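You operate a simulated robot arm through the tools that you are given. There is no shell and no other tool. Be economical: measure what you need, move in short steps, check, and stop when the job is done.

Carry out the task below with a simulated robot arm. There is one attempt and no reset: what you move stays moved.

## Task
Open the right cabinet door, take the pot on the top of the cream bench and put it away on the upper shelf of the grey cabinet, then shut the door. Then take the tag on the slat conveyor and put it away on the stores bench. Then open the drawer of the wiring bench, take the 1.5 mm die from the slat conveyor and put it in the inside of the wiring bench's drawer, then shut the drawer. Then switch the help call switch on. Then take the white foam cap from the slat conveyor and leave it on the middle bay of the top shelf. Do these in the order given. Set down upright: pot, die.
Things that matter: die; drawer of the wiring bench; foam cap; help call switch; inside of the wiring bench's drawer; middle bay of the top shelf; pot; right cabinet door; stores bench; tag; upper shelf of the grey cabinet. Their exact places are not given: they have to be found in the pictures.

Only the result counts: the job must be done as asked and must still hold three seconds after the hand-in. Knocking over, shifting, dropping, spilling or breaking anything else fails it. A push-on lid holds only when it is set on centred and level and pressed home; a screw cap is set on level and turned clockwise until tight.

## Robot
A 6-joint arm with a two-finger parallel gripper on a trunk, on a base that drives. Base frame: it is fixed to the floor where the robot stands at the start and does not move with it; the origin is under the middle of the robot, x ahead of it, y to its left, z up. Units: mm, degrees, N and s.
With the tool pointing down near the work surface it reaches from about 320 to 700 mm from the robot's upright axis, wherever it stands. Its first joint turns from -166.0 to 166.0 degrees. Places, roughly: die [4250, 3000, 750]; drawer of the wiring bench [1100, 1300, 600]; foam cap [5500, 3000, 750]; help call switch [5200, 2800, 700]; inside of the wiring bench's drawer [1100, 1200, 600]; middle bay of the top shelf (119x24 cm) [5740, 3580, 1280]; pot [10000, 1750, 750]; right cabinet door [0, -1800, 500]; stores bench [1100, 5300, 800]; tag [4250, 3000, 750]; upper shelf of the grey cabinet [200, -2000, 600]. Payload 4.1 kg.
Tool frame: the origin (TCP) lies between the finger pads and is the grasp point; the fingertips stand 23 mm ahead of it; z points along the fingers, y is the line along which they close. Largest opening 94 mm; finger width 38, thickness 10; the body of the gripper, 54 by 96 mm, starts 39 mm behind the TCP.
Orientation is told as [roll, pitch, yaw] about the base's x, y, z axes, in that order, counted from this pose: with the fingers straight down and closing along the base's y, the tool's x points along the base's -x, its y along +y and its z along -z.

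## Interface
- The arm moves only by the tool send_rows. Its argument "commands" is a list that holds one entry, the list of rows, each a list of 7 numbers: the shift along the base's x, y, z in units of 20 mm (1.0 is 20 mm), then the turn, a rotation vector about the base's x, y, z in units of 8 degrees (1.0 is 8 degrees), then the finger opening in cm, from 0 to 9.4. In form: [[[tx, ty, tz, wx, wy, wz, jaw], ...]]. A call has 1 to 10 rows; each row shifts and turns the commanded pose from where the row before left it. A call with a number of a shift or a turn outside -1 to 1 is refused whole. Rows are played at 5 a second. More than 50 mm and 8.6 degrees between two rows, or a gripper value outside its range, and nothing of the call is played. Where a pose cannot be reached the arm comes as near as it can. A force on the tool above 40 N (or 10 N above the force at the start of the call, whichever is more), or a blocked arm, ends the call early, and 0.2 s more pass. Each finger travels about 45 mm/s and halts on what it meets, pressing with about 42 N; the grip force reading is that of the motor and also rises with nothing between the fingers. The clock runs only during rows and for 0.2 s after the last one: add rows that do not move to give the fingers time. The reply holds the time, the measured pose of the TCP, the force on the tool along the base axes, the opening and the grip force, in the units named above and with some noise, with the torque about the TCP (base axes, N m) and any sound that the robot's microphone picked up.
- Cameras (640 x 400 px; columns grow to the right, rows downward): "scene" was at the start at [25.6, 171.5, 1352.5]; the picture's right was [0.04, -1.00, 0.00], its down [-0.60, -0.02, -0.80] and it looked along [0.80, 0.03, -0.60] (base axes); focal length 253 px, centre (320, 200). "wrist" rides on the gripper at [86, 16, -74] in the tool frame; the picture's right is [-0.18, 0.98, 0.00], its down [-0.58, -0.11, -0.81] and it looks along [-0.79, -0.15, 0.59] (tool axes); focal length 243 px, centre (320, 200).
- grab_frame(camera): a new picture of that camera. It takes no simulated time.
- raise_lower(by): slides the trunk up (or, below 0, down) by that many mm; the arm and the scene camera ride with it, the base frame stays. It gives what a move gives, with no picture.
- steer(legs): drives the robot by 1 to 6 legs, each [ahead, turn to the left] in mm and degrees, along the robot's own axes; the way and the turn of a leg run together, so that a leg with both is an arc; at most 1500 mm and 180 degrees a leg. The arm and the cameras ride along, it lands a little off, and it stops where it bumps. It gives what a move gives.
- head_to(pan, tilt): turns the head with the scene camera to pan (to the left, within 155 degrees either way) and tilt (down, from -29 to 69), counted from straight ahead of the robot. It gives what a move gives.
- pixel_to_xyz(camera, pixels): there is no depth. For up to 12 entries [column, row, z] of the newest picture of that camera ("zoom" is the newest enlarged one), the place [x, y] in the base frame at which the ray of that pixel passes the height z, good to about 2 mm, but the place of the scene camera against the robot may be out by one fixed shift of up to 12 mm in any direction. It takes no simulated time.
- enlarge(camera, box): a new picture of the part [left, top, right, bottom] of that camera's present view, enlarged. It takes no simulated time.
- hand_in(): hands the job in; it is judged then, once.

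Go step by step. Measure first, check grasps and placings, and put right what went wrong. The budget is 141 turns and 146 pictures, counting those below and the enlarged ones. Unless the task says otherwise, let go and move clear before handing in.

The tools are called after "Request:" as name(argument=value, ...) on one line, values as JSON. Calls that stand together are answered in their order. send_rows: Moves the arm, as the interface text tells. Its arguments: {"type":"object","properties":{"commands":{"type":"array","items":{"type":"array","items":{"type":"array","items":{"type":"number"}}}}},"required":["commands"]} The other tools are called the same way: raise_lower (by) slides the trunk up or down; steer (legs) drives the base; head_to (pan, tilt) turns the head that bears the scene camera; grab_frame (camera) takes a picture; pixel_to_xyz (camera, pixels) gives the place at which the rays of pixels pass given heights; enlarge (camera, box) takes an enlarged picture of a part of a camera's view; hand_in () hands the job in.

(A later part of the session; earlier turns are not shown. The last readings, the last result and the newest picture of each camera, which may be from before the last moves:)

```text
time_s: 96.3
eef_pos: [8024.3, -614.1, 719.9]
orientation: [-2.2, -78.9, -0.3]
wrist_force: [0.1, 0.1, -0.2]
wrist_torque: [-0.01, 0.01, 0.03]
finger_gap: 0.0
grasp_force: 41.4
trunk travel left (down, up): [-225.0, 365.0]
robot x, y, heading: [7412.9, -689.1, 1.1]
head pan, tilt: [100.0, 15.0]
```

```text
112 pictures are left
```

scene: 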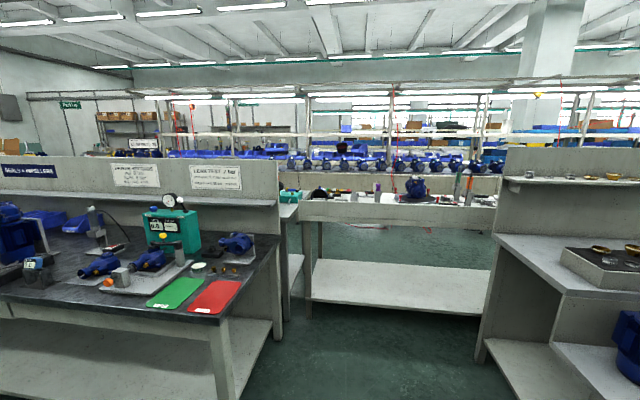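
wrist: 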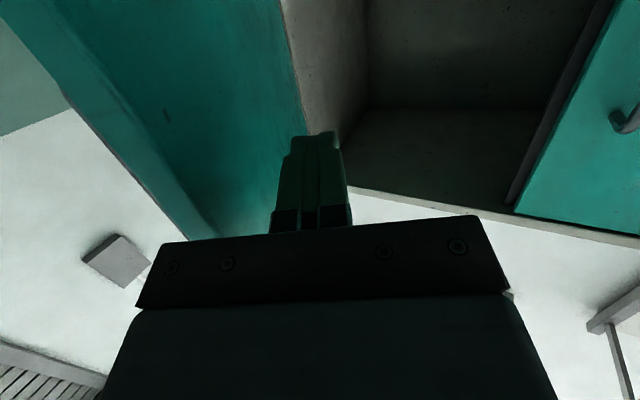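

The gap is blocked by another bench, so I'll go around the far end.

Request:
steer(legs=[[1500, 0], [900, 0]])

Request:
head_to(pan=80, tilt=20)

Request:
grab_frame(camera="scene")

```text
time_s: 108.1
eef_pos: [10436.8, -549.8, 719.6]
orientation: [-2.1, -78.9, -0.1]
wrist_force: [0.1, 0.5, -0.8]
wrist_torque: [0.0, 0.05, 0.0]
finger_gap: 0.2
grasp_force: 42.0
trunk travel left (down, up): [-225.0, 365.0]
robot x, y, heading: [9829.6, -624.7, 1.4]
head pan, tilt: [100.0, 15.0]
```

```text
time_s: 108.9
eef_pos: [10437.3, -550.3, 719.1]
orientation: [-2.0, -78.9, -0.2]
wrist_force: [0.2, 0.5, -0.5]
wrist_torque: [0.0, 0.01, 0.04]
finger_gap: 0.0
grasp_force: 42.1
trunk travel left (down, up): [-225.0, 365.0]
robot x, y, heading: [9826.4, -626.1, 1.4]
head pan, tilt: [80.0, 20.0]
```

```text
111 pictures are left
```

scene: 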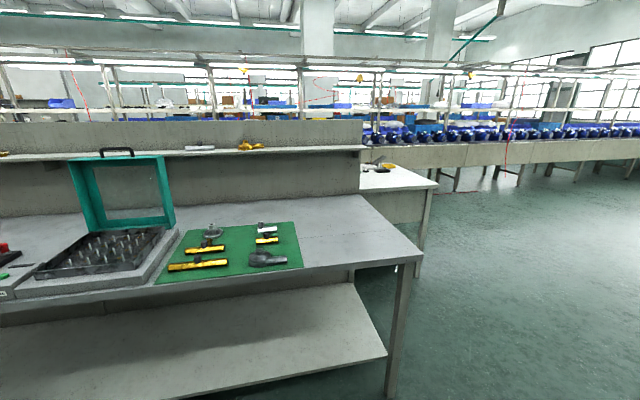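

A cream bench stands behind the partition, at (400,175). Measure its extents.

Request:
pixel_to_xyz(camera="scene", pixels=[[418, 277, 0], [437, 186, 750], [362, 193, 750], [420, 163, 750], [395, 398, 0], [422, 256, 750], [457, 190, 0], [375, 170, 800]])

Request:
enlarge(camera="scene", box=[340, 130, 460, 205])

```text
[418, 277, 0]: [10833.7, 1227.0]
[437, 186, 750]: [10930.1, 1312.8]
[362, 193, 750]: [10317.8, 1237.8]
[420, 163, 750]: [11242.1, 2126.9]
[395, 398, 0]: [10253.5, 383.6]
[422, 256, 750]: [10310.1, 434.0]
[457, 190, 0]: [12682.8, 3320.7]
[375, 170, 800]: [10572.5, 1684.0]
```

```text
5.33 times, centred on (400, 168) of scene
```

zoom: 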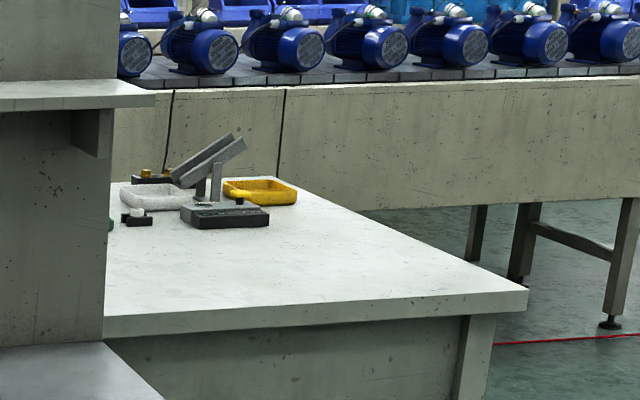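

I'll drive round the end of the benches at x≈11.7 m and up into the aisle by the conveyor.

Request:
steer(legs=[[1500, 0], [450, 0], [0, 88], [1500, 0], [1000, 0]])

Request:
head_to(pan=50, tilt=25)

Request:
grab_frame(camera="scene")

```text
time_s: 134.1
eef_pos: [11865.9, 2499.5, 720.0]
orientation: [-2.1, -78.9, 85.0]
wrist_force: [0.0, -0.3, 0.4]
wrist_torque: [-0.01, -0.02, 0.01]
finger_gap: 0.0
grasp_force: 42.3
trunk travel left (down, up): [-225.0, 365.0]
robot x, y, heading: [11892.2, 1887.3, 86.3]
head pan, tilt: [80.0, 20.0]
```

```text
time_s: 135.1
eef_pos: [11867.1, 2499.4, 720.3]
orientation: [-2.1, -78.9, 85.0]
wrist_force: [-0.6, 0.2, -0.9]
wrist_torque: [-0.02, 0.01, 0.0]
finger_gap: 0.0
grasp_force: 41.9
trunk travel left (down, up): [-225.0, 365.0]
robot x, y, heading: [11892.2, 1885.5, 86.4]
head pan, tilt: [50.0, 25.0]
```

```text
109 pictures are left
```

scene: 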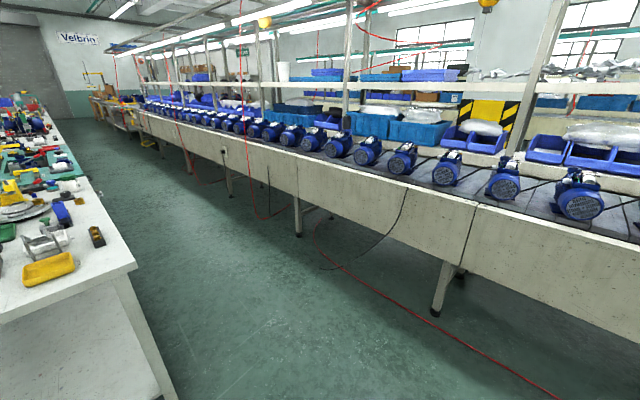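

Request:
pixel_to_xyz(camera="scene", pixels=[[135, 268, 750], [60, 130, 750], [298, 236, 0], [298, 160, 700], [190, 172, 0], [175, 398, 0], [140, 112, 750]])

Request:
enlarge(camera="scene", box=[0, 80, 160, 290])

```text
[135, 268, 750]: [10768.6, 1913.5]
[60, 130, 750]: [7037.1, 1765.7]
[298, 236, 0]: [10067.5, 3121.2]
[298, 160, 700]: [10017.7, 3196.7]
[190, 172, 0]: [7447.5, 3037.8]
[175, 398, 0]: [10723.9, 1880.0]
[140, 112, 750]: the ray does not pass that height
```

```text
1.90 times, centred on (80, 185) of scene
```

zoom: 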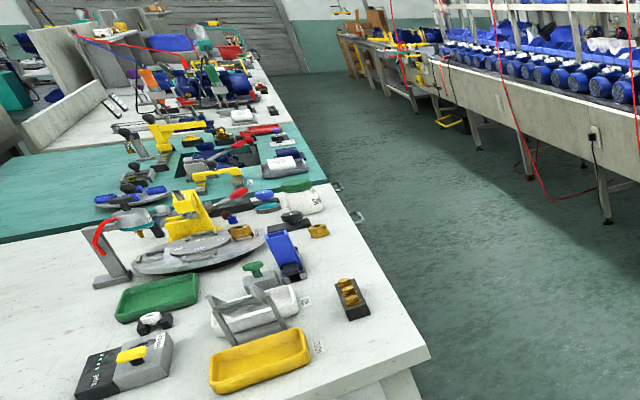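

The aisle is ~1200 mm wide (y 1900–3100). I'll raise the trunk and drive to the pot's region at x≈10000.

Request:
raise_lower(by=300)

Request:
steer(legs=[[500, 0], [0, 93.5], [1500, 0]])

Request:
head_to(pan=55, tilt=40)

Request:
grab_frame(camera="scene")

```text
time_s: 138.1
eef_pos: [11866.9, 2499.0, 1020.2]
orientation: [-2.1, -78.9, 85.0]
wrist_force: [0.0, 0.3, -0.4]
wrist_torque: [0.07, 0.02, 0.04]
finger_gap: 0.0
grasp_force: 41.8
trunk travel left (down, up): [-525.0, 65.0]
robot x, y, heading: [11890.6, 1888.6, 86.4]
head pan, tilt: [50.0, 25.0]
```

```text
time_s: 152.0
eef_pos: [9814.1, 2338.6, 1019.5]
orientation: [-2.2, -79.0, 178.5]
wrist_force: [-0.2, -0.4, 0.7]
wrist_torque: [-0.01, 0.03, 0.02]
finger_gap: 0.0
grasp_force: 42.0
trunk travel left (down, up): [-525.0, 65.0]
robot x, y, heading: [10425.6, 2396.9, -180.1]
head pan, tilt: [50.0, 25.0]
```

```text
time_s: 152.7
eef_pos: [9814.7, 2337.8, 1020.4]
orientation: [-2.1, -79.0, 178.5]
wrist_force: [0.2, -0.7, 0.3]
wrist_torque: [-0.03, -0.03, -0.01]
finger_gap: 0.0
grasp_force: 42.1
trunk travel left (down, up): [-525.0, 65.0]
robot x, y, heading: [10427.5, 2399.0, -180.2]
head pan, tilt: [55.0, 40.0]
```

```text
107 pictures are left
```

scene: 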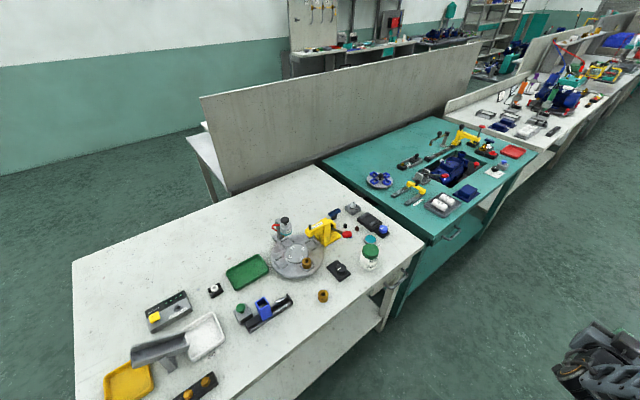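

Request:
enlarge(camera="scene", box=[220, 190, 420, 330])

Request:
pixel_to_xyz(camera="scene", pixels=[[369, 268, 750], [369, 246, 800], [420, 245, 750], [322, 170, 750], [323, 298, 750], [285, 240, 750], [240, 400, 750]])

```text
2.86 times, centred on (320, 260) of scene
```

zoom: 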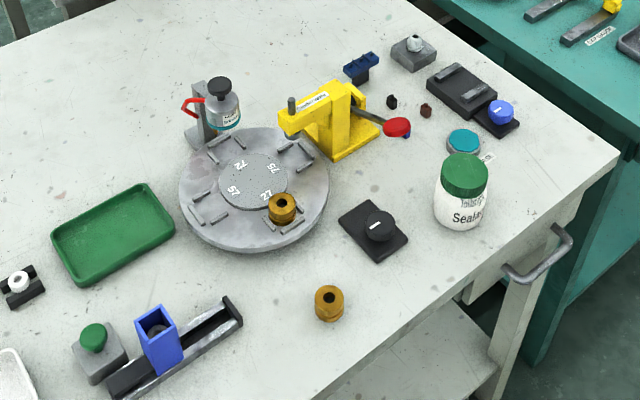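

```text
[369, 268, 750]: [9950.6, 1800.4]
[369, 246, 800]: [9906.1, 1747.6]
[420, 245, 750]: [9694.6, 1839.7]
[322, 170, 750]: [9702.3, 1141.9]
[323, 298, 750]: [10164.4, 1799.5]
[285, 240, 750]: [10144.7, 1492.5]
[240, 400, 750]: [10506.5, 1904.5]
```

The pot is the "Sealant" jar with green lid at about (9950,1800). I'll drive on and face the bench with the arm raised.

Request:
steer(legs=[[500, 0], [0, 90]])

Request:
head_to(pan=0, tilt=50)

Request:
grab_frame(camera="scene")

```text
time_s: 159.5
eef_pos: [9986.2, 1790.9, 1020.1]
orientation: [-2.1, -78.9, -91.5]
wrist_force: [0.9, 0.4, 0.1]
wrist_torque: [-0.04, 0.01, -0.01]
finger_gap: 0.1
grasp_force: 42.4
trunk travel left (down, up): [-525.0, 65.0]
robot x, y, heading: [9922.0, 2398.7, -89.9]
head pan, tilt: [55.0, 40.0]
```

```text
time_s: 160.7
eef_pos: [9986.2, 1791.1, 1019.3]
orientation: [-2.2, -78.8, -91.6]
wrist_force: [0.2, -0.1, 0.7]
wrist_torque: [-0.01, 0.01, 0.0]
finger_gap: 0.1
grasp_force: 42.1
trunk travel left (down, up): [-525.0, 65.0]
robot x, y, heading: [9927.4, 2400.6, -90.0]
head pan, tilt: [0.0, 50.0]
```

```text
105 pictures are left
```

scene: 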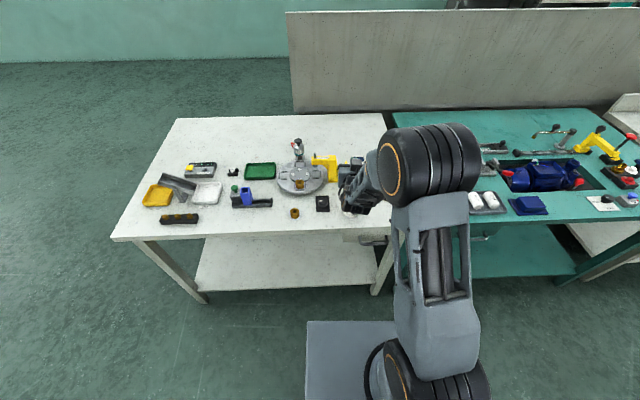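

The pot is hidden under the arm. I'll tilt the tool to ~45°, back off and open, then view with the wrist camera.

Request:
send_rows(commands=[[[-0.4, 0.8, 0, 0.85, 0, 0, 6], [-0.4, 0.8, 0, 0.85, 0, 0, 9.4], [-0.4, 0.8, 0, 0.85, 0, 0, 9.4], [-0.4, 0.8, 0, 0.85, 0, 0, 9.4], [0, 0.8, 0, 0.85, 0, 0, 9.4], [0, 0, 0, 0, 0, 0, 9.4]]])

Request:
raise_lower(by=-150)

Request:
grab_frame(camera="wrist")

```text
time_s: 162.1
eef_pos: [9954.9, 1869.3, 1020.1]
orientation: [-3.3, -44.8, -90.3]
wrist_force: [-0.1, -0.2, -0.1]
wrist_torque: [0.03, -0.01, -0.01]
finger_gap: 94.0
grasp_force: 0.1
trunk travel left (down, up): [-525.0, 65.0]
robot x, y, heading: [9924.4, 2399.7, -90.0]
head pan, tilt: [0.0, 50.0]
```

```text
time_s: 163.9
eef_pos: [9954.7, 1871.0, 869.9]
orientation: [-3.3, -44.9, -90.4]
wrist_force: [-0.4, -0.4, -0.3]
wrist_torque: [-0.03, 0.0, 0.0]
finger_gap: 93.9
grasp_force: 0.0
trunk travel left (down, up): [-375.0, 215.0]
robot x, y, heading: [9922.2, 2398.8, -90.2]
head pan, tilt: [0.0, 50.0]
```

```text
104 pictures are left
```

wrist: 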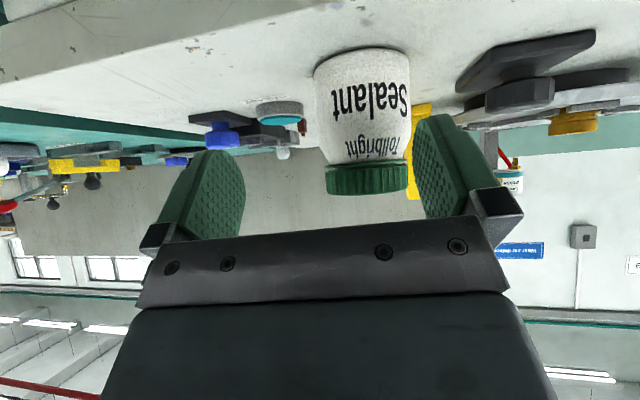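

Pot is seen upside-down in the wrist view, base edge near (362,50), sides (316,85) and (411,85). Measure.

Request:
pixel_to_xyz(camera="wrist", pixels=[[362, 50, 740], [362, 50, 750], [362, 50, 760], [316, 75, 760], [411, 75, 760], [326, 190, 850], [408, 188, 850], [366, 195, 850], [366, 195, 860], [100, 97, 750]])

Request:
enlarge(camera="scene", box=[240, 130, 440, 260])

```text
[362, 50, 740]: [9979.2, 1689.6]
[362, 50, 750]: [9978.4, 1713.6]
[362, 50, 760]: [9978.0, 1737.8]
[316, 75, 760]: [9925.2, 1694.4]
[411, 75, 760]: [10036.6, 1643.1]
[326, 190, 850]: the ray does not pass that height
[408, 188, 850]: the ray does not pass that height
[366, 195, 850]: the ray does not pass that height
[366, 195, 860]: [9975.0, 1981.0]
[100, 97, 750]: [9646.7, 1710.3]
```

```text
3.08 times, centred on (340, 195) of scene
```

zoom: 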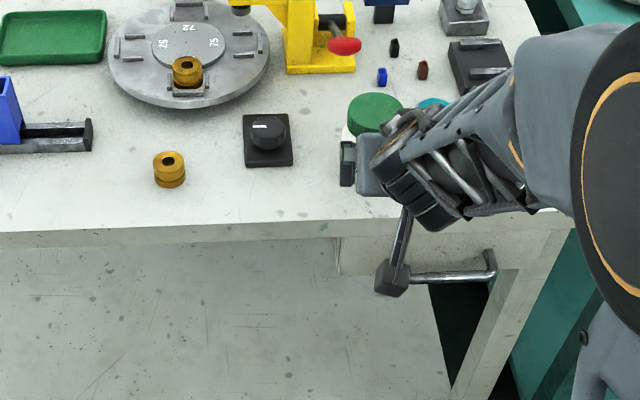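

Pot centre estimated at (9975,1776), base z≈785, top≈885, diameter ≈74. I'll align x and approach in two steps.

Request:
send_rows(commands=[[[1, 0, 0, 0, 0, 0, 9.4], [0, -1, -0.3, 0, 0, 0, 9.4], [0, -1, -0.3, 0, 0, 0, 9.4], [0, 0, 0, 0, 0, 0, 9.4]]])

Request:
grab_frame(camera="wrist")

```text
time_s: 164.9
eef_pos: [9972.8, 1829.0, 858.2]
orientation: [-3.2, -44.7, -90.4]
wrist_force: [0.0, 0.7, -0.1]
wrist_torque: [0.0, 0.01, 0.01]
finger_gap: 93.8
grasp_force: 0.0
trunk travel left (down, up): [-375.0, 215.0]
robot x, y, heading: [9924.8, 2398.5, -90.0]
head pan, tilt: [0.0, 50.0]
```

```text
102 pictures are left
```

wrist: 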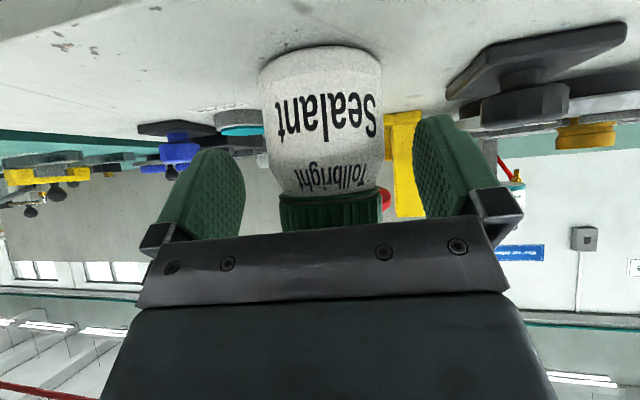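

Request:
pixel_to_xyz(camera="wrist", pixels=[[320, 48, 770], [320, 48, 780], [320, 48, 790], [262, 80, 785], [380, 68, 785]])

```text
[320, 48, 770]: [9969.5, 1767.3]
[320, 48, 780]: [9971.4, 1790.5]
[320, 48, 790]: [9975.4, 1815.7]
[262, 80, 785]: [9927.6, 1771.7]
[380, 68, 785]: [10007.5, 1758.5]
```

To keep the gripper body off the lid, I'll reduce the tilt to ~26° below horizontal and then slide forward 50 mm.

Request:
send_rows(commands=[[[0, 0, 0, -0.8, 0, 0, 9.4], [0, 0, 0, -0.8, 0, 0, 9.4], [0, 0, 0, -0.8, 0, 0, 9.4], [-0.2, -0.8, -0.15, 0, 0, 0, 9.4], [0, -0.8, -0.15, 0, 0, 0, 9.4], [0, 0, 0, 0, 0, 0, 9.4]]])

Request:
grab_frame(camera="wrist")

Request:
enlarge(camera="scene", box=[240, 130, 440, 260])

```text
time_s: 166.3
eef_pos: [9970.5, 1797.8, 850.8]
orientation: [-3.0, -64.0, -90.7]
wrist_force: [-0.2, -0.3, -0.8]
wrist_torque: [0.0, 0.03, 0.02]
finger_gap: 94.1
grasp_force: 0.0
trunk travel left (down, up): [-375.0, 215.0]
robot x, y, heading: [9925.3, 2400.9, -90.1]
head pan, tilt: [0.0, 50.0]
```

```text
101 pictures are left
```

wrist: 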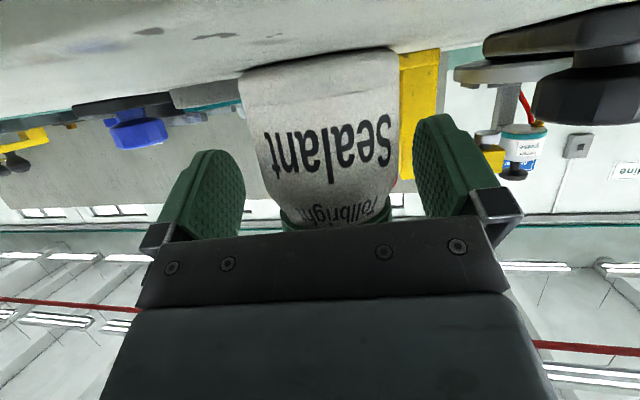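

```text
3.08 times, centred on (340, 195) of scene
```

zoom: 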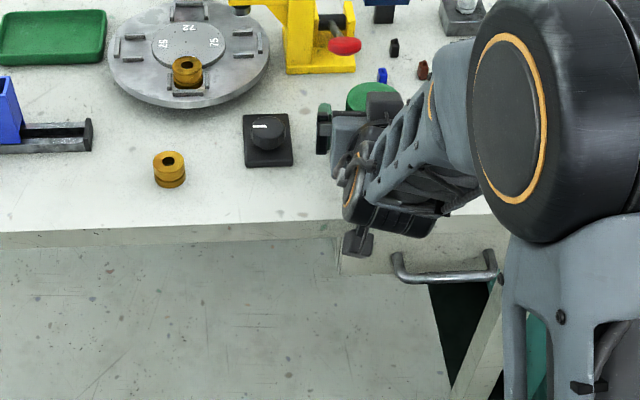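

Pot is centred between the fingers. Advance 20 mm and close.

Request:
send_rows(commands=[[[0, -0.5, 0, 0, 0, 0, 9.4], [0, -0.5, 0, 0, 0, 0, 9.4], [0, 0, 0, 0, 0, 0, 8.5], [0, 0, 0, 0, 0, 0, 7.5], [0, 0, 0, 0, 0, 0, 6.5], [0, 0, 0, 0, 0, 0, 6.5], [0, 0, 0, 0, 0, 0, 6.5]]])

Request:
grab_frame(camera="wrist")

```text
time_s: 167.9
eef_pos: [9971.4, 1781.7, 850.2]
orientation: [-3.0, -63.6, -90.5]
wrist_force: [-0.2, 39.8, -1.2]
wrist_torque: [1.82, 0.07, 1.4]
finger_gap: 64.9
grasp_force: 0.4
trunk travel left (down, up): [-375.0, 215.0]
robot x, y, heading: [9923.0, 2401.0, -90.2]
head pan, tilt: [0.0, 50.0]
```

```text
99 pictures are left
```

wrist: 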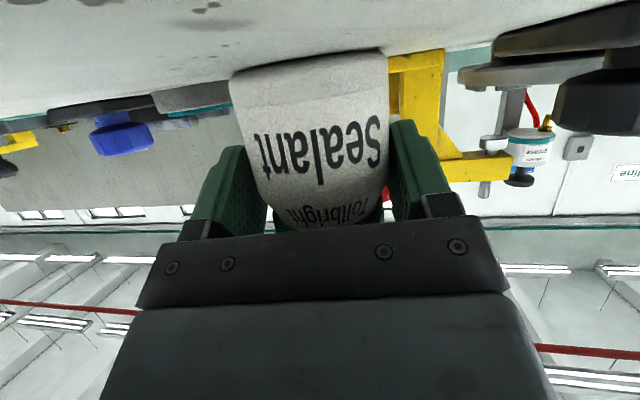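

A 40 N push in y about 46 mm below the TCP suggests the camera hit the bench edge. I'll back off 10 mm and recheck.

Request:
send_rows(commands=[[[0, 0.5, 0, 0, 0, 0, 6.5], [0, 0, 0, 0, 0, 0, 6.5]]])

Request:
enlarge(camera="scene", box=[290, 140, 390, 220])

Request:
grab_frame(camera="wrist")

```text
time_s: 168.5
eef_pos: [9968.8, 1786.3, 852.4]
orientation: [-2.9, -64.3, -91.0]
wrist_force: [0.1, -0.2, 0.0]
wrist_torque: [0.03, -0.02, 0.03]
finger_gap: 64.8
grasp_force: 0.0
trunk travel left (down, up): [-375.0, 215.0]
robot x, y, heading: [9924.0, 2395.9, -90.1]
head pan, tilt: [0.0, 50.0]
```

```text
5.00 times, centred on (340, 180) of scene
```

zoom: 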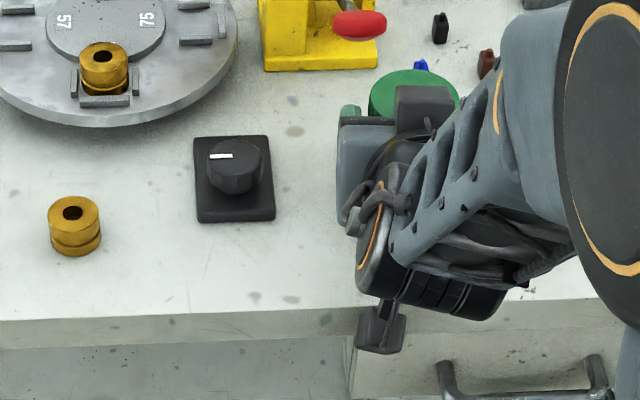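

```text
97 pictures are left
```

wrist: 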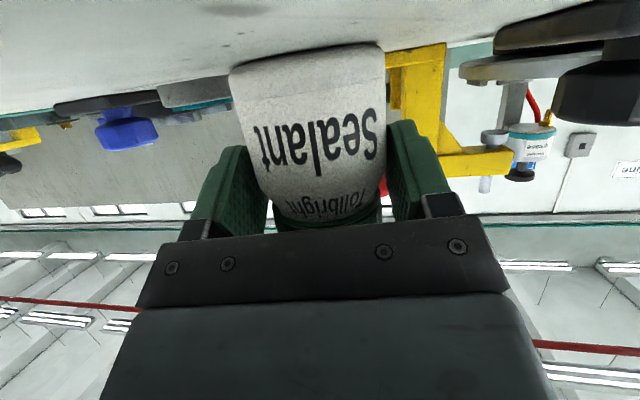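

The camera was right at the bench's front edge. I'll triangulate the pot's base again from this lower view.

Request:
pixel_to_xyz(camera="wrist", pixels=[[306, 52, 770], [306, 52, 780], [306, 52, 785], [306, 52, 790], [306, 52, 795], [232, 80, 785], [386, 60, 785]])

```text
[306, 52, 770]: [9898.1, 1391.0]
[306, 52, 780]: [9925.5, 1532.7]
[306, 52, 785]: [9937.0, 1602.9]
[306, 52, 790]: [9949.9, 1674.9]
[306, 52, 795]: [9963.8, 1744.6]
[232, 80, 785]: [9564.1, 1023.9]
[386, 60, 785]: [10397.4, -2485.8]
```

Revised: bench top ≈800, pot ≈66 mm diameter, and its centre is now about at the TCP. I'll close the fingers.

Request:
send_rows(commands=[[[0, 0, 0, 0, 0, 0, 6], [0, 0, 0, 0, 0, 0, 5.5], [0, 0, 0, 0, 0, 0, 5], [0, 0, 0, 0, 0, 0, 5], [0, 0, 0, 0, 0, 0, 5]]])

Request:
grab_frame(camera="wrist")

```text
time_s: 169.7
eef_pos: [9969.5, 1787.3, 852.1]
orientation: [-2.9, -64.2, -90.8]
wrist_force: [-0.4, -4.7, 11.8]
wrist_torque: [-0.32, -0.38, -0.14]
finger_gap: 60.4
grasp_force: 42.0
trunk travel left (down, up): [-375.0, 215.0]
robot x, y, heading: [9928.6, 2397.6, -90.0]
head pan, tilt: [0.0, 50.0]
```

```text
96 pictures are left
```

wrist: 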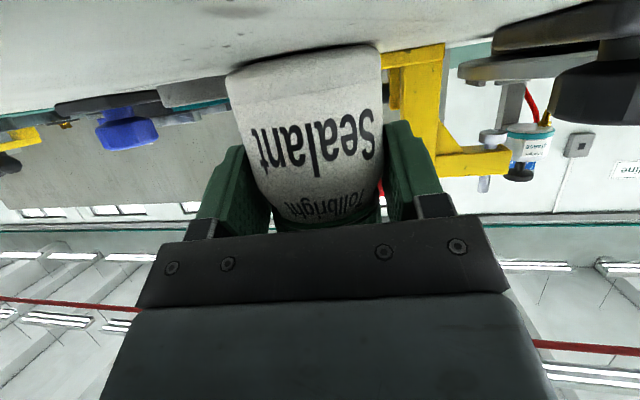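

Gripped at 60 mm with 42 N. Lift and check.

Request:
send_rows(commands=[[[0, 0, 0.5, 0, 0, 0, 5], [0, 0, 1, 0, 0, 0, 5], [0, 0, 1, 0, 0, 0, 5], [0, 0, 1, 0, 0, 0, 5], [0, 0, 0, 0, 0, 0, 5]]])

Request:
raise_lower(by=100)

Request:
grab_frame(camera="wrist")

Request:
enlarge(camera="scene", box=[240, 120, 440, 260])

```text
time_s: 170.9
eef_pos: [9969.1, 1788.9, 922.0]
orientation: [-3.0, -64.1, -90.7]
wrist_force: [-0.5, 0.6, -1.7]
wrist_torque: [0.01, 0.02, 0.0]
finger_gap: 60.7
grasp_force: 41.9
trunk travel left (down, up): [-375.0, 215.0]
robot x, y, heading: [9927.2, 2401.2, -90.1]
head pan, tilt: [0.0, 50.0]
```

```text
time_s: 172.2
eef_pos: [9969.7, 1788.2, 1021.3]
orientation: [-3.1, -64.1, -90.7]
wrist_force: [0.2, -0.4, -1.3]
wrist_torque: [0.01, 0.0, 0.01]
finger_gap: 60.3
grasp_force: 42.0
trunk travel left (down, up): [-475.0, 115.0]
robot x, y, heading: [9924.4, 2399.7, -90.0]
head pan, tilt: [0.0, 50.0]
```

```text
95 pictures are left
```

wrist: 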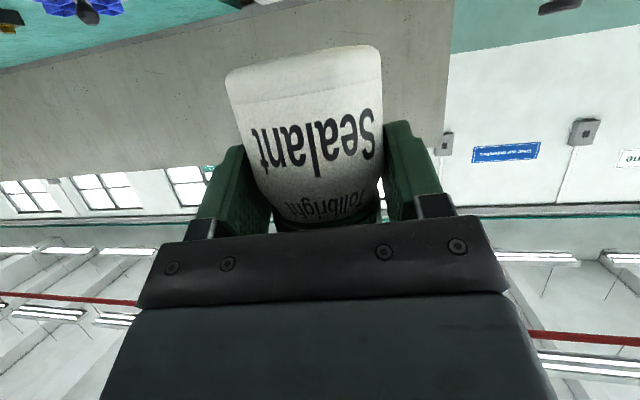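

```text
2.86 times, centred on (340, 190) of scene
```

zoom: 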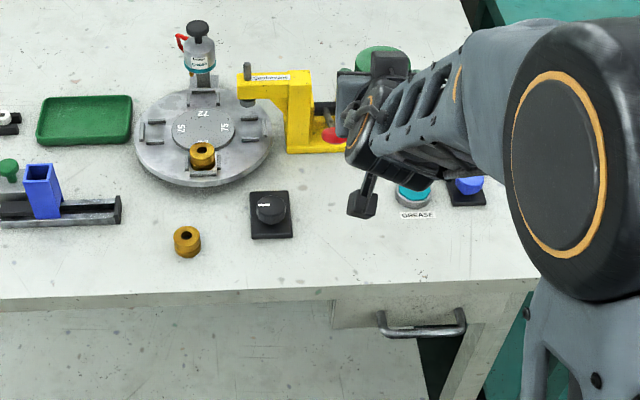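

The pot is held and upright. I'll raise a bit more, turn west and drive down the conveyor aisle, looking for a western passage.

Request:
raise_lower(by=100)

Request:
steer(legs=[[0, -90], [1500, 0], [1500, 0], [1000, 0]])

Request:
head_to(pan=0, tilt=20)

Request:
grab_frame(camera="scene")

```text
time_s: 173.5
eef_pos: [9967.9, 1787.8, 1120.9]
orientation: [-3.0, -63.9, -90.7]
wrist_force: [-0.3, 0.1, -1.9]
wrist_torque: [0.02, 0.01, 0.02]
finger_gap: 60.3
grasp_force: 42.1
trunk travel left (down, up): [-575.0, 15.0]
robot x, y, heading: [9927.4, 2395.4, -90.2]
head pan, tilt: [0.0, 50.0]
```

```text
time_s: 196.6
eef_pos: [5313.6, 2356.1, 1121.7]
orientation: [-3.1, -64.0, 178.9]
wrist_force: [-0.2, 0.0, -2.5]
wrist_torque: [-0.02, -0.01, 0.01]
finger_gap: 60.1
grasp_force: 41.8
trunk travel left (down, up): [-575.0, 15.0]
robot x, y, heading: [5925.9, 2398.3, 179.5]
head pan, tilt: [0.0, 50.0]
```

```text
time_s: 197.6
eef_pos: [5313.0, 2355.6, 1120.4]
orientation: [-2.9, -64.0, 178.9]
wrist_force: [-0.5, 0.3, -0.9]
wrist_torque: [0.01, -0.04, 0.0]
finger_gap: 59.8
grasp_force: 41.5
trunk travel left (down, up): [-575.0, 15.0]
robot x, y, heading: [5925.9, 2396.6, 179.4]
head pan, tilt: [0.0, 20.0]
```

```text
93 pictures are left
```

scene: 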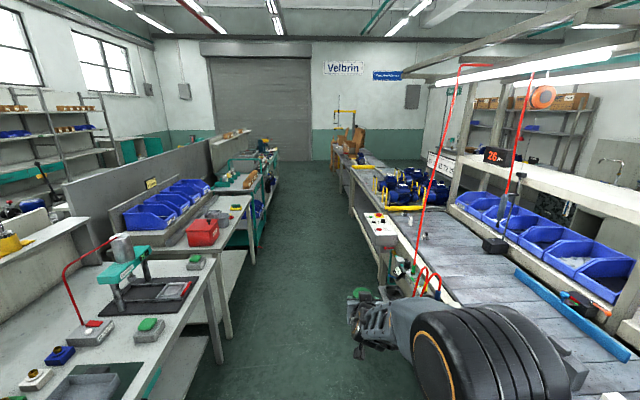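

The west end is open at the roller door. I'll scout the conveyor in an enlarged view before moving on.

Request:
enlarge(camera="scene", box=[320, 130, 640, 330])

Request:
enlarge(camera="scene", box=[180, 100, 340, 200])

Request:
pixel_to_xyz(camera="scene", pixels=[[206, 285, 800], [255, 200, 0], [276, 190, 0], [232, 337, 0], [350, 215, 0], [225, 262, 800], [410, 275, 780]])

```text
2.00 times, centred on (480, 230) of scene
```

zoom: 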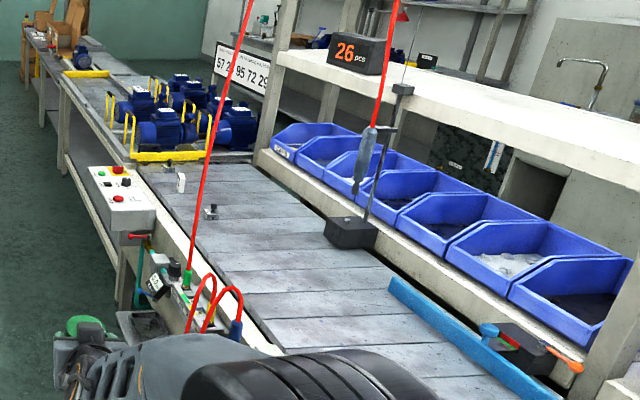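

```text
4.00 times, centred on (260, 150) of scene
```

zoom: 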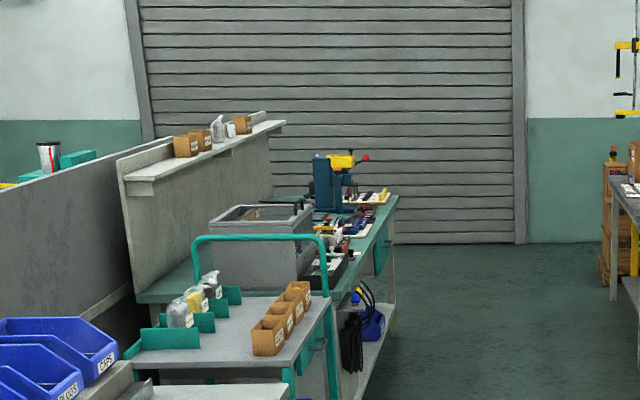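

```text
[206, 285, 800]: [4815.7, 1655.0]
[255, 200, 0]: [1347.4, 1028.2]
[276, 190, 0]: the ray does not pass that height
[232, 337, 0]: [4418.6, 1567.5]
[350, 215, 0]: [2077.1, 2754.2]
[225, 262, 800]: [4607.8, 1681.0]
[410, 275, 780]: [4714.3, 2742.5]
```

I'll shift slightly left in the aisle and drive to the west end.

Request:
steer(legs=[[0, 5], [1500, 0], [0, -4], [1500, 0], [1500, 0]])

Request:
grab_frame(camera="scene")

```text
time_s: 220.1
eef_pos: [803.7, 2154.3, 1121.3]
orientation: [-3.0, -63.9, 179.8]
wrist_force: [0.0, 0.3, -1.8]
wrist_torque: [-0.01, 0.0, 0.03]
finger_gap: 59.9
grasp_force: 41.6
trunk travel left (down, up): [-575.0, 15.0]
robot x, y, heading: [1414.5, 2203.4, -179.6]
head pan, tilt: [0.0, 20.0]
```

```text
90 pictures are left
```

scene: 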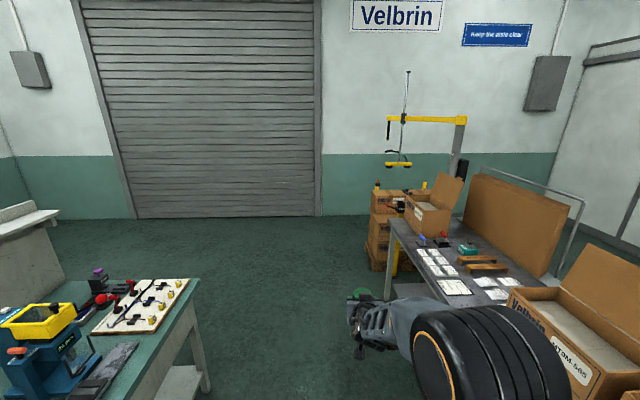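

Request:
pixel_to_xyz(camera="scene", pixels=[[230, 217, 0], [208, 392, 0], [200, 280, 800], [370, 265, 0], [65, 280, 0], [58, 212, 1000]])

```text
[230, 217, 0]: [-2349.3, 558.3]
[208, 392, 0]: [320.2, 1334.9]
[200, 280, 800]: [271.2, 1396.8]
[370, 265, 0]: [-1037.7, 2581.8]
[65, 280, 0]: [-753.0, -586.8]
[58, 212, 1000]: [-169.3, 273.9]
```

Path is clear west of x≈-350. Drive around to the cabinet.

Request:
steer(legs=[[1500, 0], [800, 0], [0, 90], [1500, 0], [1450, 0], [0, 90]])

Request:
grab_frame(camera="scene")

```text
time_s: 252.6
eef_pos: [-209.6, -695.8, 1121.4]
orientation: [-3.0, -64.0, -0.1]
wrist_force: [-0.2, 0.4, -0.5]
wrist_torque: [0.0, -0.01, 0.0]
finger_gap: 59.8
grasp_force: 42.4
trunk travel left (down, up): [-575.0, 15.0]
robot x, y, heading: [-824.0, -746.2, 0.6]
head pan, tilt: [0.0, 20.0]
```

```text
89 pictures are left
```

scene: 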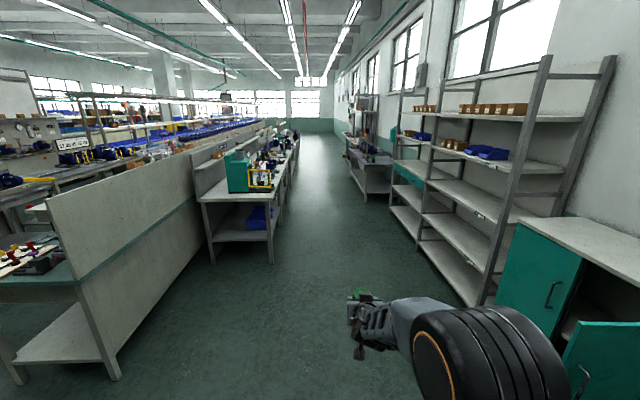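

Request:
steer(legs=[[880, 0], [0, -90.5]])

Request:
head_to(pan=0, tilt=40)

Request:
raise_lower(by=-350)

Request:
grab_frame(camera="scene")

```text
time_s: 261.0
eef_pos: [95.9, -1357.5, 1121.1]
orientation: [-2.9, -64.1, -91.4]
wrist_force: [0.3, 0.0, -1.5]
wrist_torque: [0.03, -0.01, 0.0]
finger_gap: 59.9
grasp_force: 41.9
trunk travel left (down, up): [-575.0, 15.0]
robot x, y, heading: [55.8, -744.2, -91.0]
head pan, tilt: [0.0, 20.0]
```

```text
time_s: 261.9
eef_pos: [95.9, -1358.0, 1122.2]
orientation: [-3.0, -64.0, -91.3]
wrist_force: [-0.4, -1.1, -1.6]
wrist_torque: [0.07, 0.02, 0.03]
finger_gap: 60.0
grasp_force: 42.2
trunk travel left (down, up): [-575.0, 15.0]
robot x, y, heading: [58.1, -749.2, -90.7]
head pan, tilt: [0.0, 40.0]
```

```text
time_s: 265.3
eef_pos: [96.0, -1358.1, 772.7]
orientation: [-3.0, -64.0, -91.4]
wrist_force: [-0.1, 0.1, -1.3]
wrist_torque: [0.03, -0.01, 0.0]
finger_gap: 59.9
grasp_force: 42.0
trunk travel left (down, up): [-225.0, 365.0]
robot x, y, heading: [58.4, -746.3, -90.5]
head pan, tilt: [0.0, 40.0]
```

```text
88 pictures are left
```

scene: 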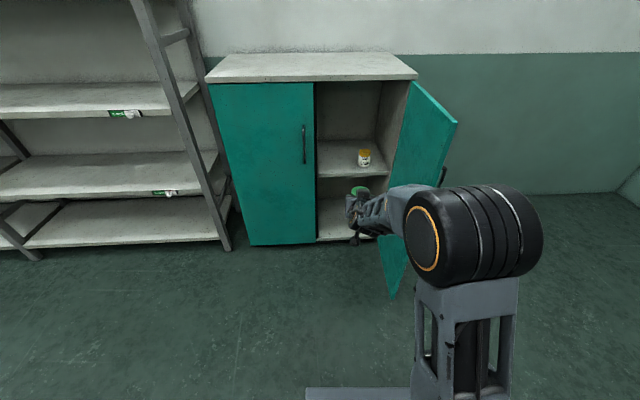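

Request:
pixel_to_xyz(camera="scene", pixels=[[330, 177, 540], [330, 177, 560], [330, 177, 580], [364, 167, 560], [317, 140, 560], [318, 243, 50], [358, 167, 560], [370, 166, 560], [315, 150, 700]])

Request:
enlarge(camera="scene", box=[290, 70, 470, 250])

```text
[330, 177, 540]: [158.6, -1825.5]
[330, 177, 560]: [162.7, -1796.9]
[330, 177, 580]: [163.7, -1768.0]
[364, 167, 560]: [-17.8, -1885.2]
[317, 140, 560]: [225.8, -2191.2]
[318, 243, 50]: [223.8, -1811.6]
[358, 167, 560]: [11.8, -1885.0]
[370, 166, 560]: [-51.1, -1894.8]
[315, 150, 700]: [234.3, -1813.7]
```

```text
2.22 times, centred on (380, 160) of scene
```

zoom: 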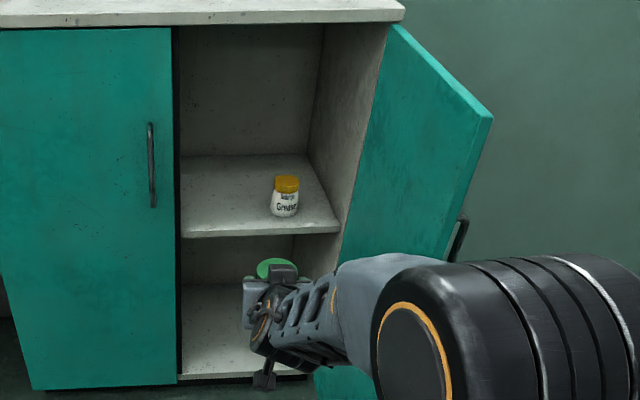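

The shelf is at z≈550 with front edge near y≈-1815; the jar is at (-15,-1888). I'll shift the arm right, then drive in with the robot offset to the left, away from the open door.

Request:
send_rows(commands=[[[-0.95, 0.4, 0, 0, 0, 0, 5], [-0.95, 0.4, 0, 0, 0, 0, 5], [-0.95, 0.4, 0, 0, 0, 0, 5], [-0.95, 0.4, 0, 0, 0, 0, 5], [-0.95, 0.4, 0, 0, 0, 0, 5], [-0.95, 0.4, 0, 0, 0, 0, 5], [-0.95, 0.3, 0, 0, 0, 0, 5], [-0.85, 0, 0, 0, 0, 0, 5]]])

Request:
steer(legs=[[0, 22], [390, 0], [0, -22]])

Request:
grab_frame(camera="scene")

```text
time_s: 267.1
eef_pos: [51.6, -1323.8, 791.2]
orientation: [-3.6, -63.8, -91.4]
wrist_force: [0.4, 0.3, -0.3]
wrist_torque: [0.05, -0.01, 0.01]
finger_gap: 60.0
grasp_force: 41.6
out of reach, approached as far as the arm can: row 3, 4, 5, 6, 7, 8
trunk travel left (down, up): [-225.0, 365.0]
robot x, y, heading: [60.9, -747.7, -90.8]
head pan, tilt: [0.0, 40.0]
```

```text
time_s: 271.9
eef_pos: [194.4, -1685.6, 792.1]
orientation: [-3.5, -63.9, -91.3]
wrist_force: [-0.1, 0.0, -2.2]
wrist_torque: [0.01, 0.01, 0.03]
finger_gap: 59.7
grasp_force: 41.8
trunk travel left (down, up): [-225.0, 365.0]
robot x, y, heading: [199.8, -1106.8, -90.4]
head pan, tilt: [0.0, 40.0]
```

```text
86 pictures are left
```

scene: 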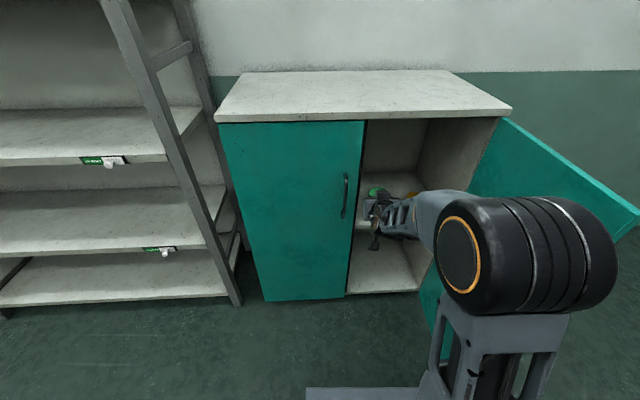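

Request:
pixel_to_xyz(camera="scene", pixels=[[305, 388, 200], [305, 388, 300], [305, 388, 400], [637, 208, 990], [503, 120, 990]])

Request:
raise_lower(by=-110)

Request:
steer(legs=[[0, -6]])

Request:
send_rows(commands=[[[0, -0.8, 0, 0, 0, 0, 5], [0, -1, 0, 0, 0, 0, 5], [0, -1, 0, 0, 0, 0, 5], [0, 0, 0, 0, 0, 0, 5]]])

Request:
grab_frame(camera="scene")

```text
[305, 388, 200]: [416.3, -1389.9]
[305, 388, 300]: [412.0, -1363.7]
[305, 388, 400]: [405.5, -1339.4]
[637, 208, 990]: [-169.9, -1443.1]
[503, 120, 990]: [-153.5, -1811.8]
```

```text
time_s: 273.3
eef_pos: [195.1, -1685.9, 681.0]
orientation: [-3.6, -63.9, -91.2]
wrist_force: [0.0, -0.2, -1.6]
wrist_torque: [0.0, -0.02, -0.01]
finger_gap: 59.9
grasp_force: 42.0
trunk travel left (down, up): [-115.0, 475.0]
robot x, y, heading: [200.9, -1109.8, -90.6]
head pan, tilt: [0.0, 40.0]
```

```text
time_s: 274.2
eef_pos: [133.6, -1682.9, 681.5]
orientation: [-3.7, -63.9, -97.2]
wrist_force: [-0.7, 0.9, -1.9]
wrist_torque: [0.06, 0.0, 0.0]
finger_gap: 59.9
grasp_force: 42.0
trunk travel left (down, up): [-115.0, 475.0]
robot x, y, heading: [201.0, -1108.0, -96.3]
head pan, tilt: [0.0, 40.0]
```

```text
time_s: 275.2
eef_pos: [136.2, -1738.5, 681.6]
orientation: [-3.6, -63.9, -97.1]
wrist_force: [0.4, -0.2, -0.6]
wrist_torque: [0.03, 0.01, -0.02]
finger_gap: 60.2
grasp_force: 42.2
trunk travel left (down, up): [-115.0, 475.0]
robot x, y, heading: [199.7, -1107.5, -96.7]
head pan, tilt: [0.0, 40.0]
```

```text
85 pictures are left
```

scene: 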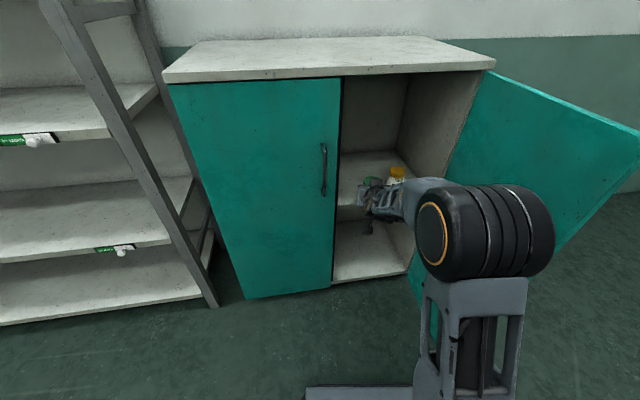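

Base half-width is ~215 mm, so there's clearance to the door. Drive ahead 140 mm to bring the pot over the shelf.

Request:
steer(legs=[[140, 0]])

Request:
grab_frame(camera="wrist")

Request:
enlarge(camera="scene", box=[320, 60, 520, 260])

```text
time_s: 276.5
eef_pos: [120.3, -1876.1, 682.3]
orientation: [-3.6, -63.9, -97.3]
wrist_force: [0.8, 0.0, -1.2]
wrist_torque: [0.0, -0.01, 0.03]
finger_gap: 59.8
grasp_force: 41.6
trunk travel left (down, up): [-115.0, 475.0]
robot x, y, heading: [184.2, -1246.5, -96.5]
head pan, tilt: [0.0, 40.0]
```

```text
84 pictures are left
```

wrist: 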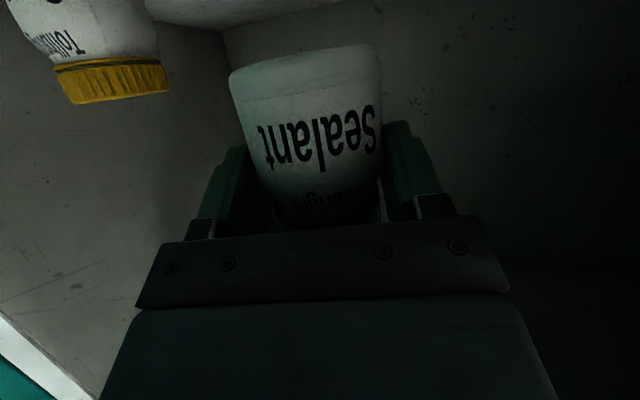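

```text
2.00 times, centred on (420, 160) of scene
```

zoom: 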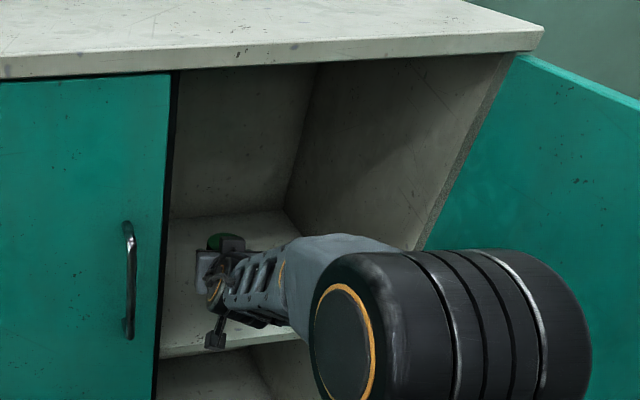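

The pot is over the shelf, clear of the jar. Lower in small rows until contact.

Request:
send_rows(commands=[[[0, 0, -0.7, 0, 0, 0, 5], [0, 0, -0.7, 0, 0, 0, 5], [0, 0, -0.7, 0, 0, 0, 5], [0, 0, -0.5, 0, 0, 0, 5], [0, 0, -0.3, 0, 0, 0, 5], [0, 0, 0, 0, 0, 0, 5]]])

Request:
grab_frame(camera="wrist")

```text
time_s: 277.9
eef_pos: [120.8, -1877.4, 624.4]
orientation: [-3.8, -63.8, -97.2]
wrist_force: [0.2, -0.1, -1.5]
wrist_torque: [0.03, -0.01, 0.0]
finger_gap: 60.0
grasp_force: 42.2
trunk travel left (down, up): [-115.0, 475.0]
robot x, y, heading: [183.1, -1243.2, -96.5]
head pan, tilt: [0.0, 40.0]
```

```text
82 pictures are left
```

wrist: 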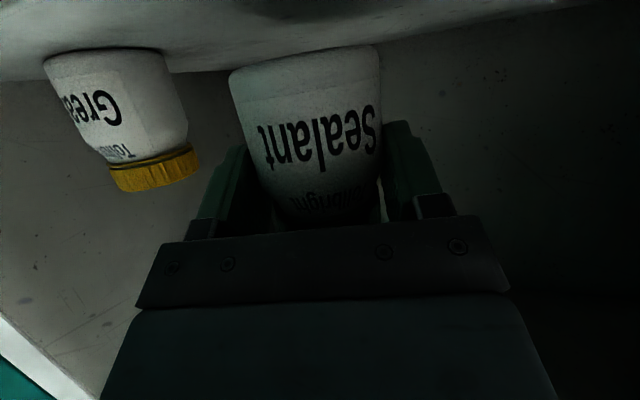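

Request:
send_rows(commands=[[[0, 0, -0.25, 0, 0, 0, 5], [0, 0, -0.25, 0, 0, 0, 5], [0, 0, -0.2, 0, 0, 0, 5], [0, 0, 0, 0, 0, 0, 5]]])

Request:
grab_frame(camera="wrist")

```text
time_s: 278.9
eef_pos: [121.2, -1878.0, 610.9]
orientation: [-4.1, -63.7, -97.2]
wrist_force: [-0.6, -0.4, -1.8]
wrist_torque: [0.0, -0.05, -0.02]
finger_gap: 60.3
grasp_force: 42.0
trunk travel left (down, up): [-115.0, 475.0]
robot x, y, heading: [186.5, -1242.6, -96.6]
head pan, tilt: [0.0, 40.0]
```

```text
81 pictures are left
```

wrist: 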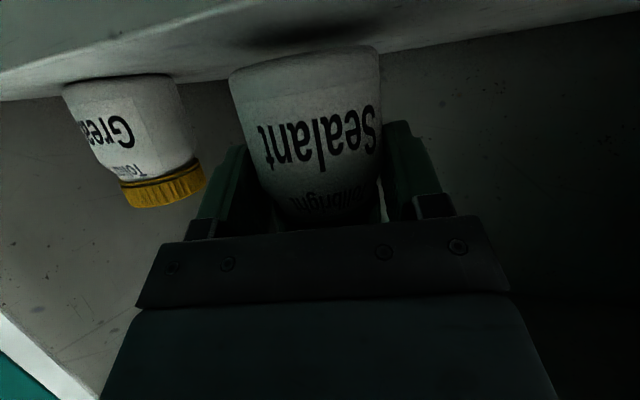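

Request:
send_rows(commands=[[[0, 0, -0.2, 0, 0, 0, 5], [0, 0, -0.2, 0, 0, 0, 5], [0, 0, 0, 0, 0, 0, 5]]])

Request:
send_rows(commands=[[[0, 0, -0.15, 0, 0, 0, 5], [0, 0, -0.15, 0, 0, 0, 5], [0, 0, 0, 0, 0, 0, 5]]])

Request:
grab_frame(camera="wrist")

```text
time_s: 279.7
eef_pos: [121.9, -1878.3, 604.0]
orientation: [-4.2, -63.8, -97.2]
wrist_force: [0.1, 0.5, 1.4]
wrist_torque: [-0.06, -0.07, 0.0]
finger_gap: 59.8
grasp_force: 42.0
out of reach, approached as far as the arm can: row 2
trunk travel left (down, up): [-115.0, 475.0]
robot x, y, heading: [182.5, -1246.0, -96.2]
head pan, tilt: [0.0, 40.0]
```

```text
time_s: 280.5
eef_pos: [122.9, -1879.2, 602.3]
orientation: [-3.9, -64.5, -97.5]
wrist_force: [-6.3, 4.3, 34.7]
wrist_torque: [-0.09, -0.66, 0.05]
finger_gap: 60.0
grasp_force: 42.1
trunk travel left (down, up): [-115.0, 475.0]
robot x, y, heading: [186.5, -1244.3, -96.5]
head pan, tilt: [0.0, 40.0]
```

```text
80 pictures are left
```

wrist: 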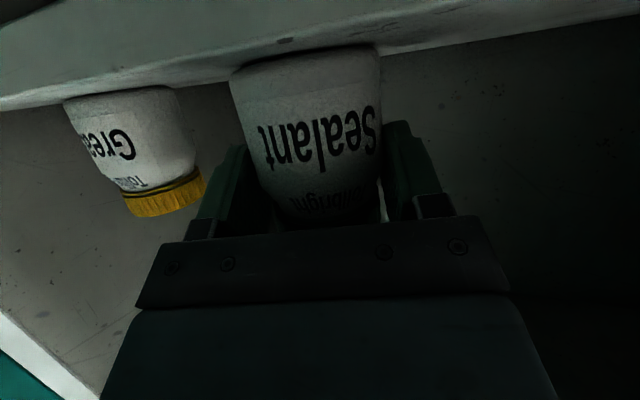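

Contact (35 N up). I'll relieve it slightly and open the fingers.

Request:
send_rows(commands=[[[0, 0, 0.1, 0, 0, 0, 6], [0, 0, 0, 0, 0, 0, 7], [0, 0, 0, 0, 0, 0, 8.5], [0, 0, 0, 0, 0, 0, 9], [0, 0, 0, 0, 0, 0, 9]]])

Request:
grab_frame(camera="wrist")

```text
time_s: 281.7
eef_pos: [124.8, -1877.9, 597.7]
orientation: [-4.2, -63.6, -97.2]
wrist_force: [0.3, 0.6, 0.6]
wrist_torque: [0.03, -0.03, -0.01]
finger_gap: 89.9
grasp_force: 0.0
trunk travel left (down, up): [-115.0, 475.0]
robot x, y, heading: [185.8, -1245.5, -96.6]
head pan, tilt: [0.0, 40.0]
```

```text
79 pictures are left
```

wrist: 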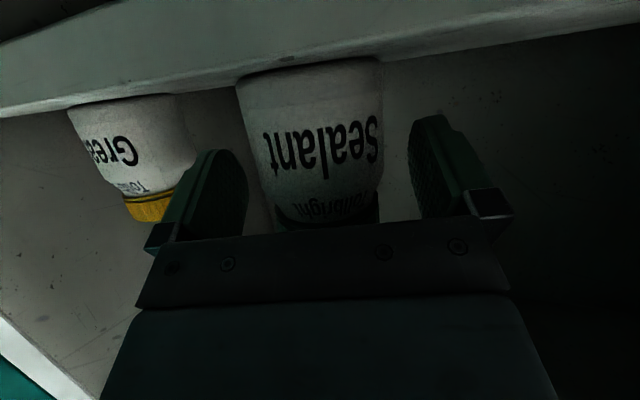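

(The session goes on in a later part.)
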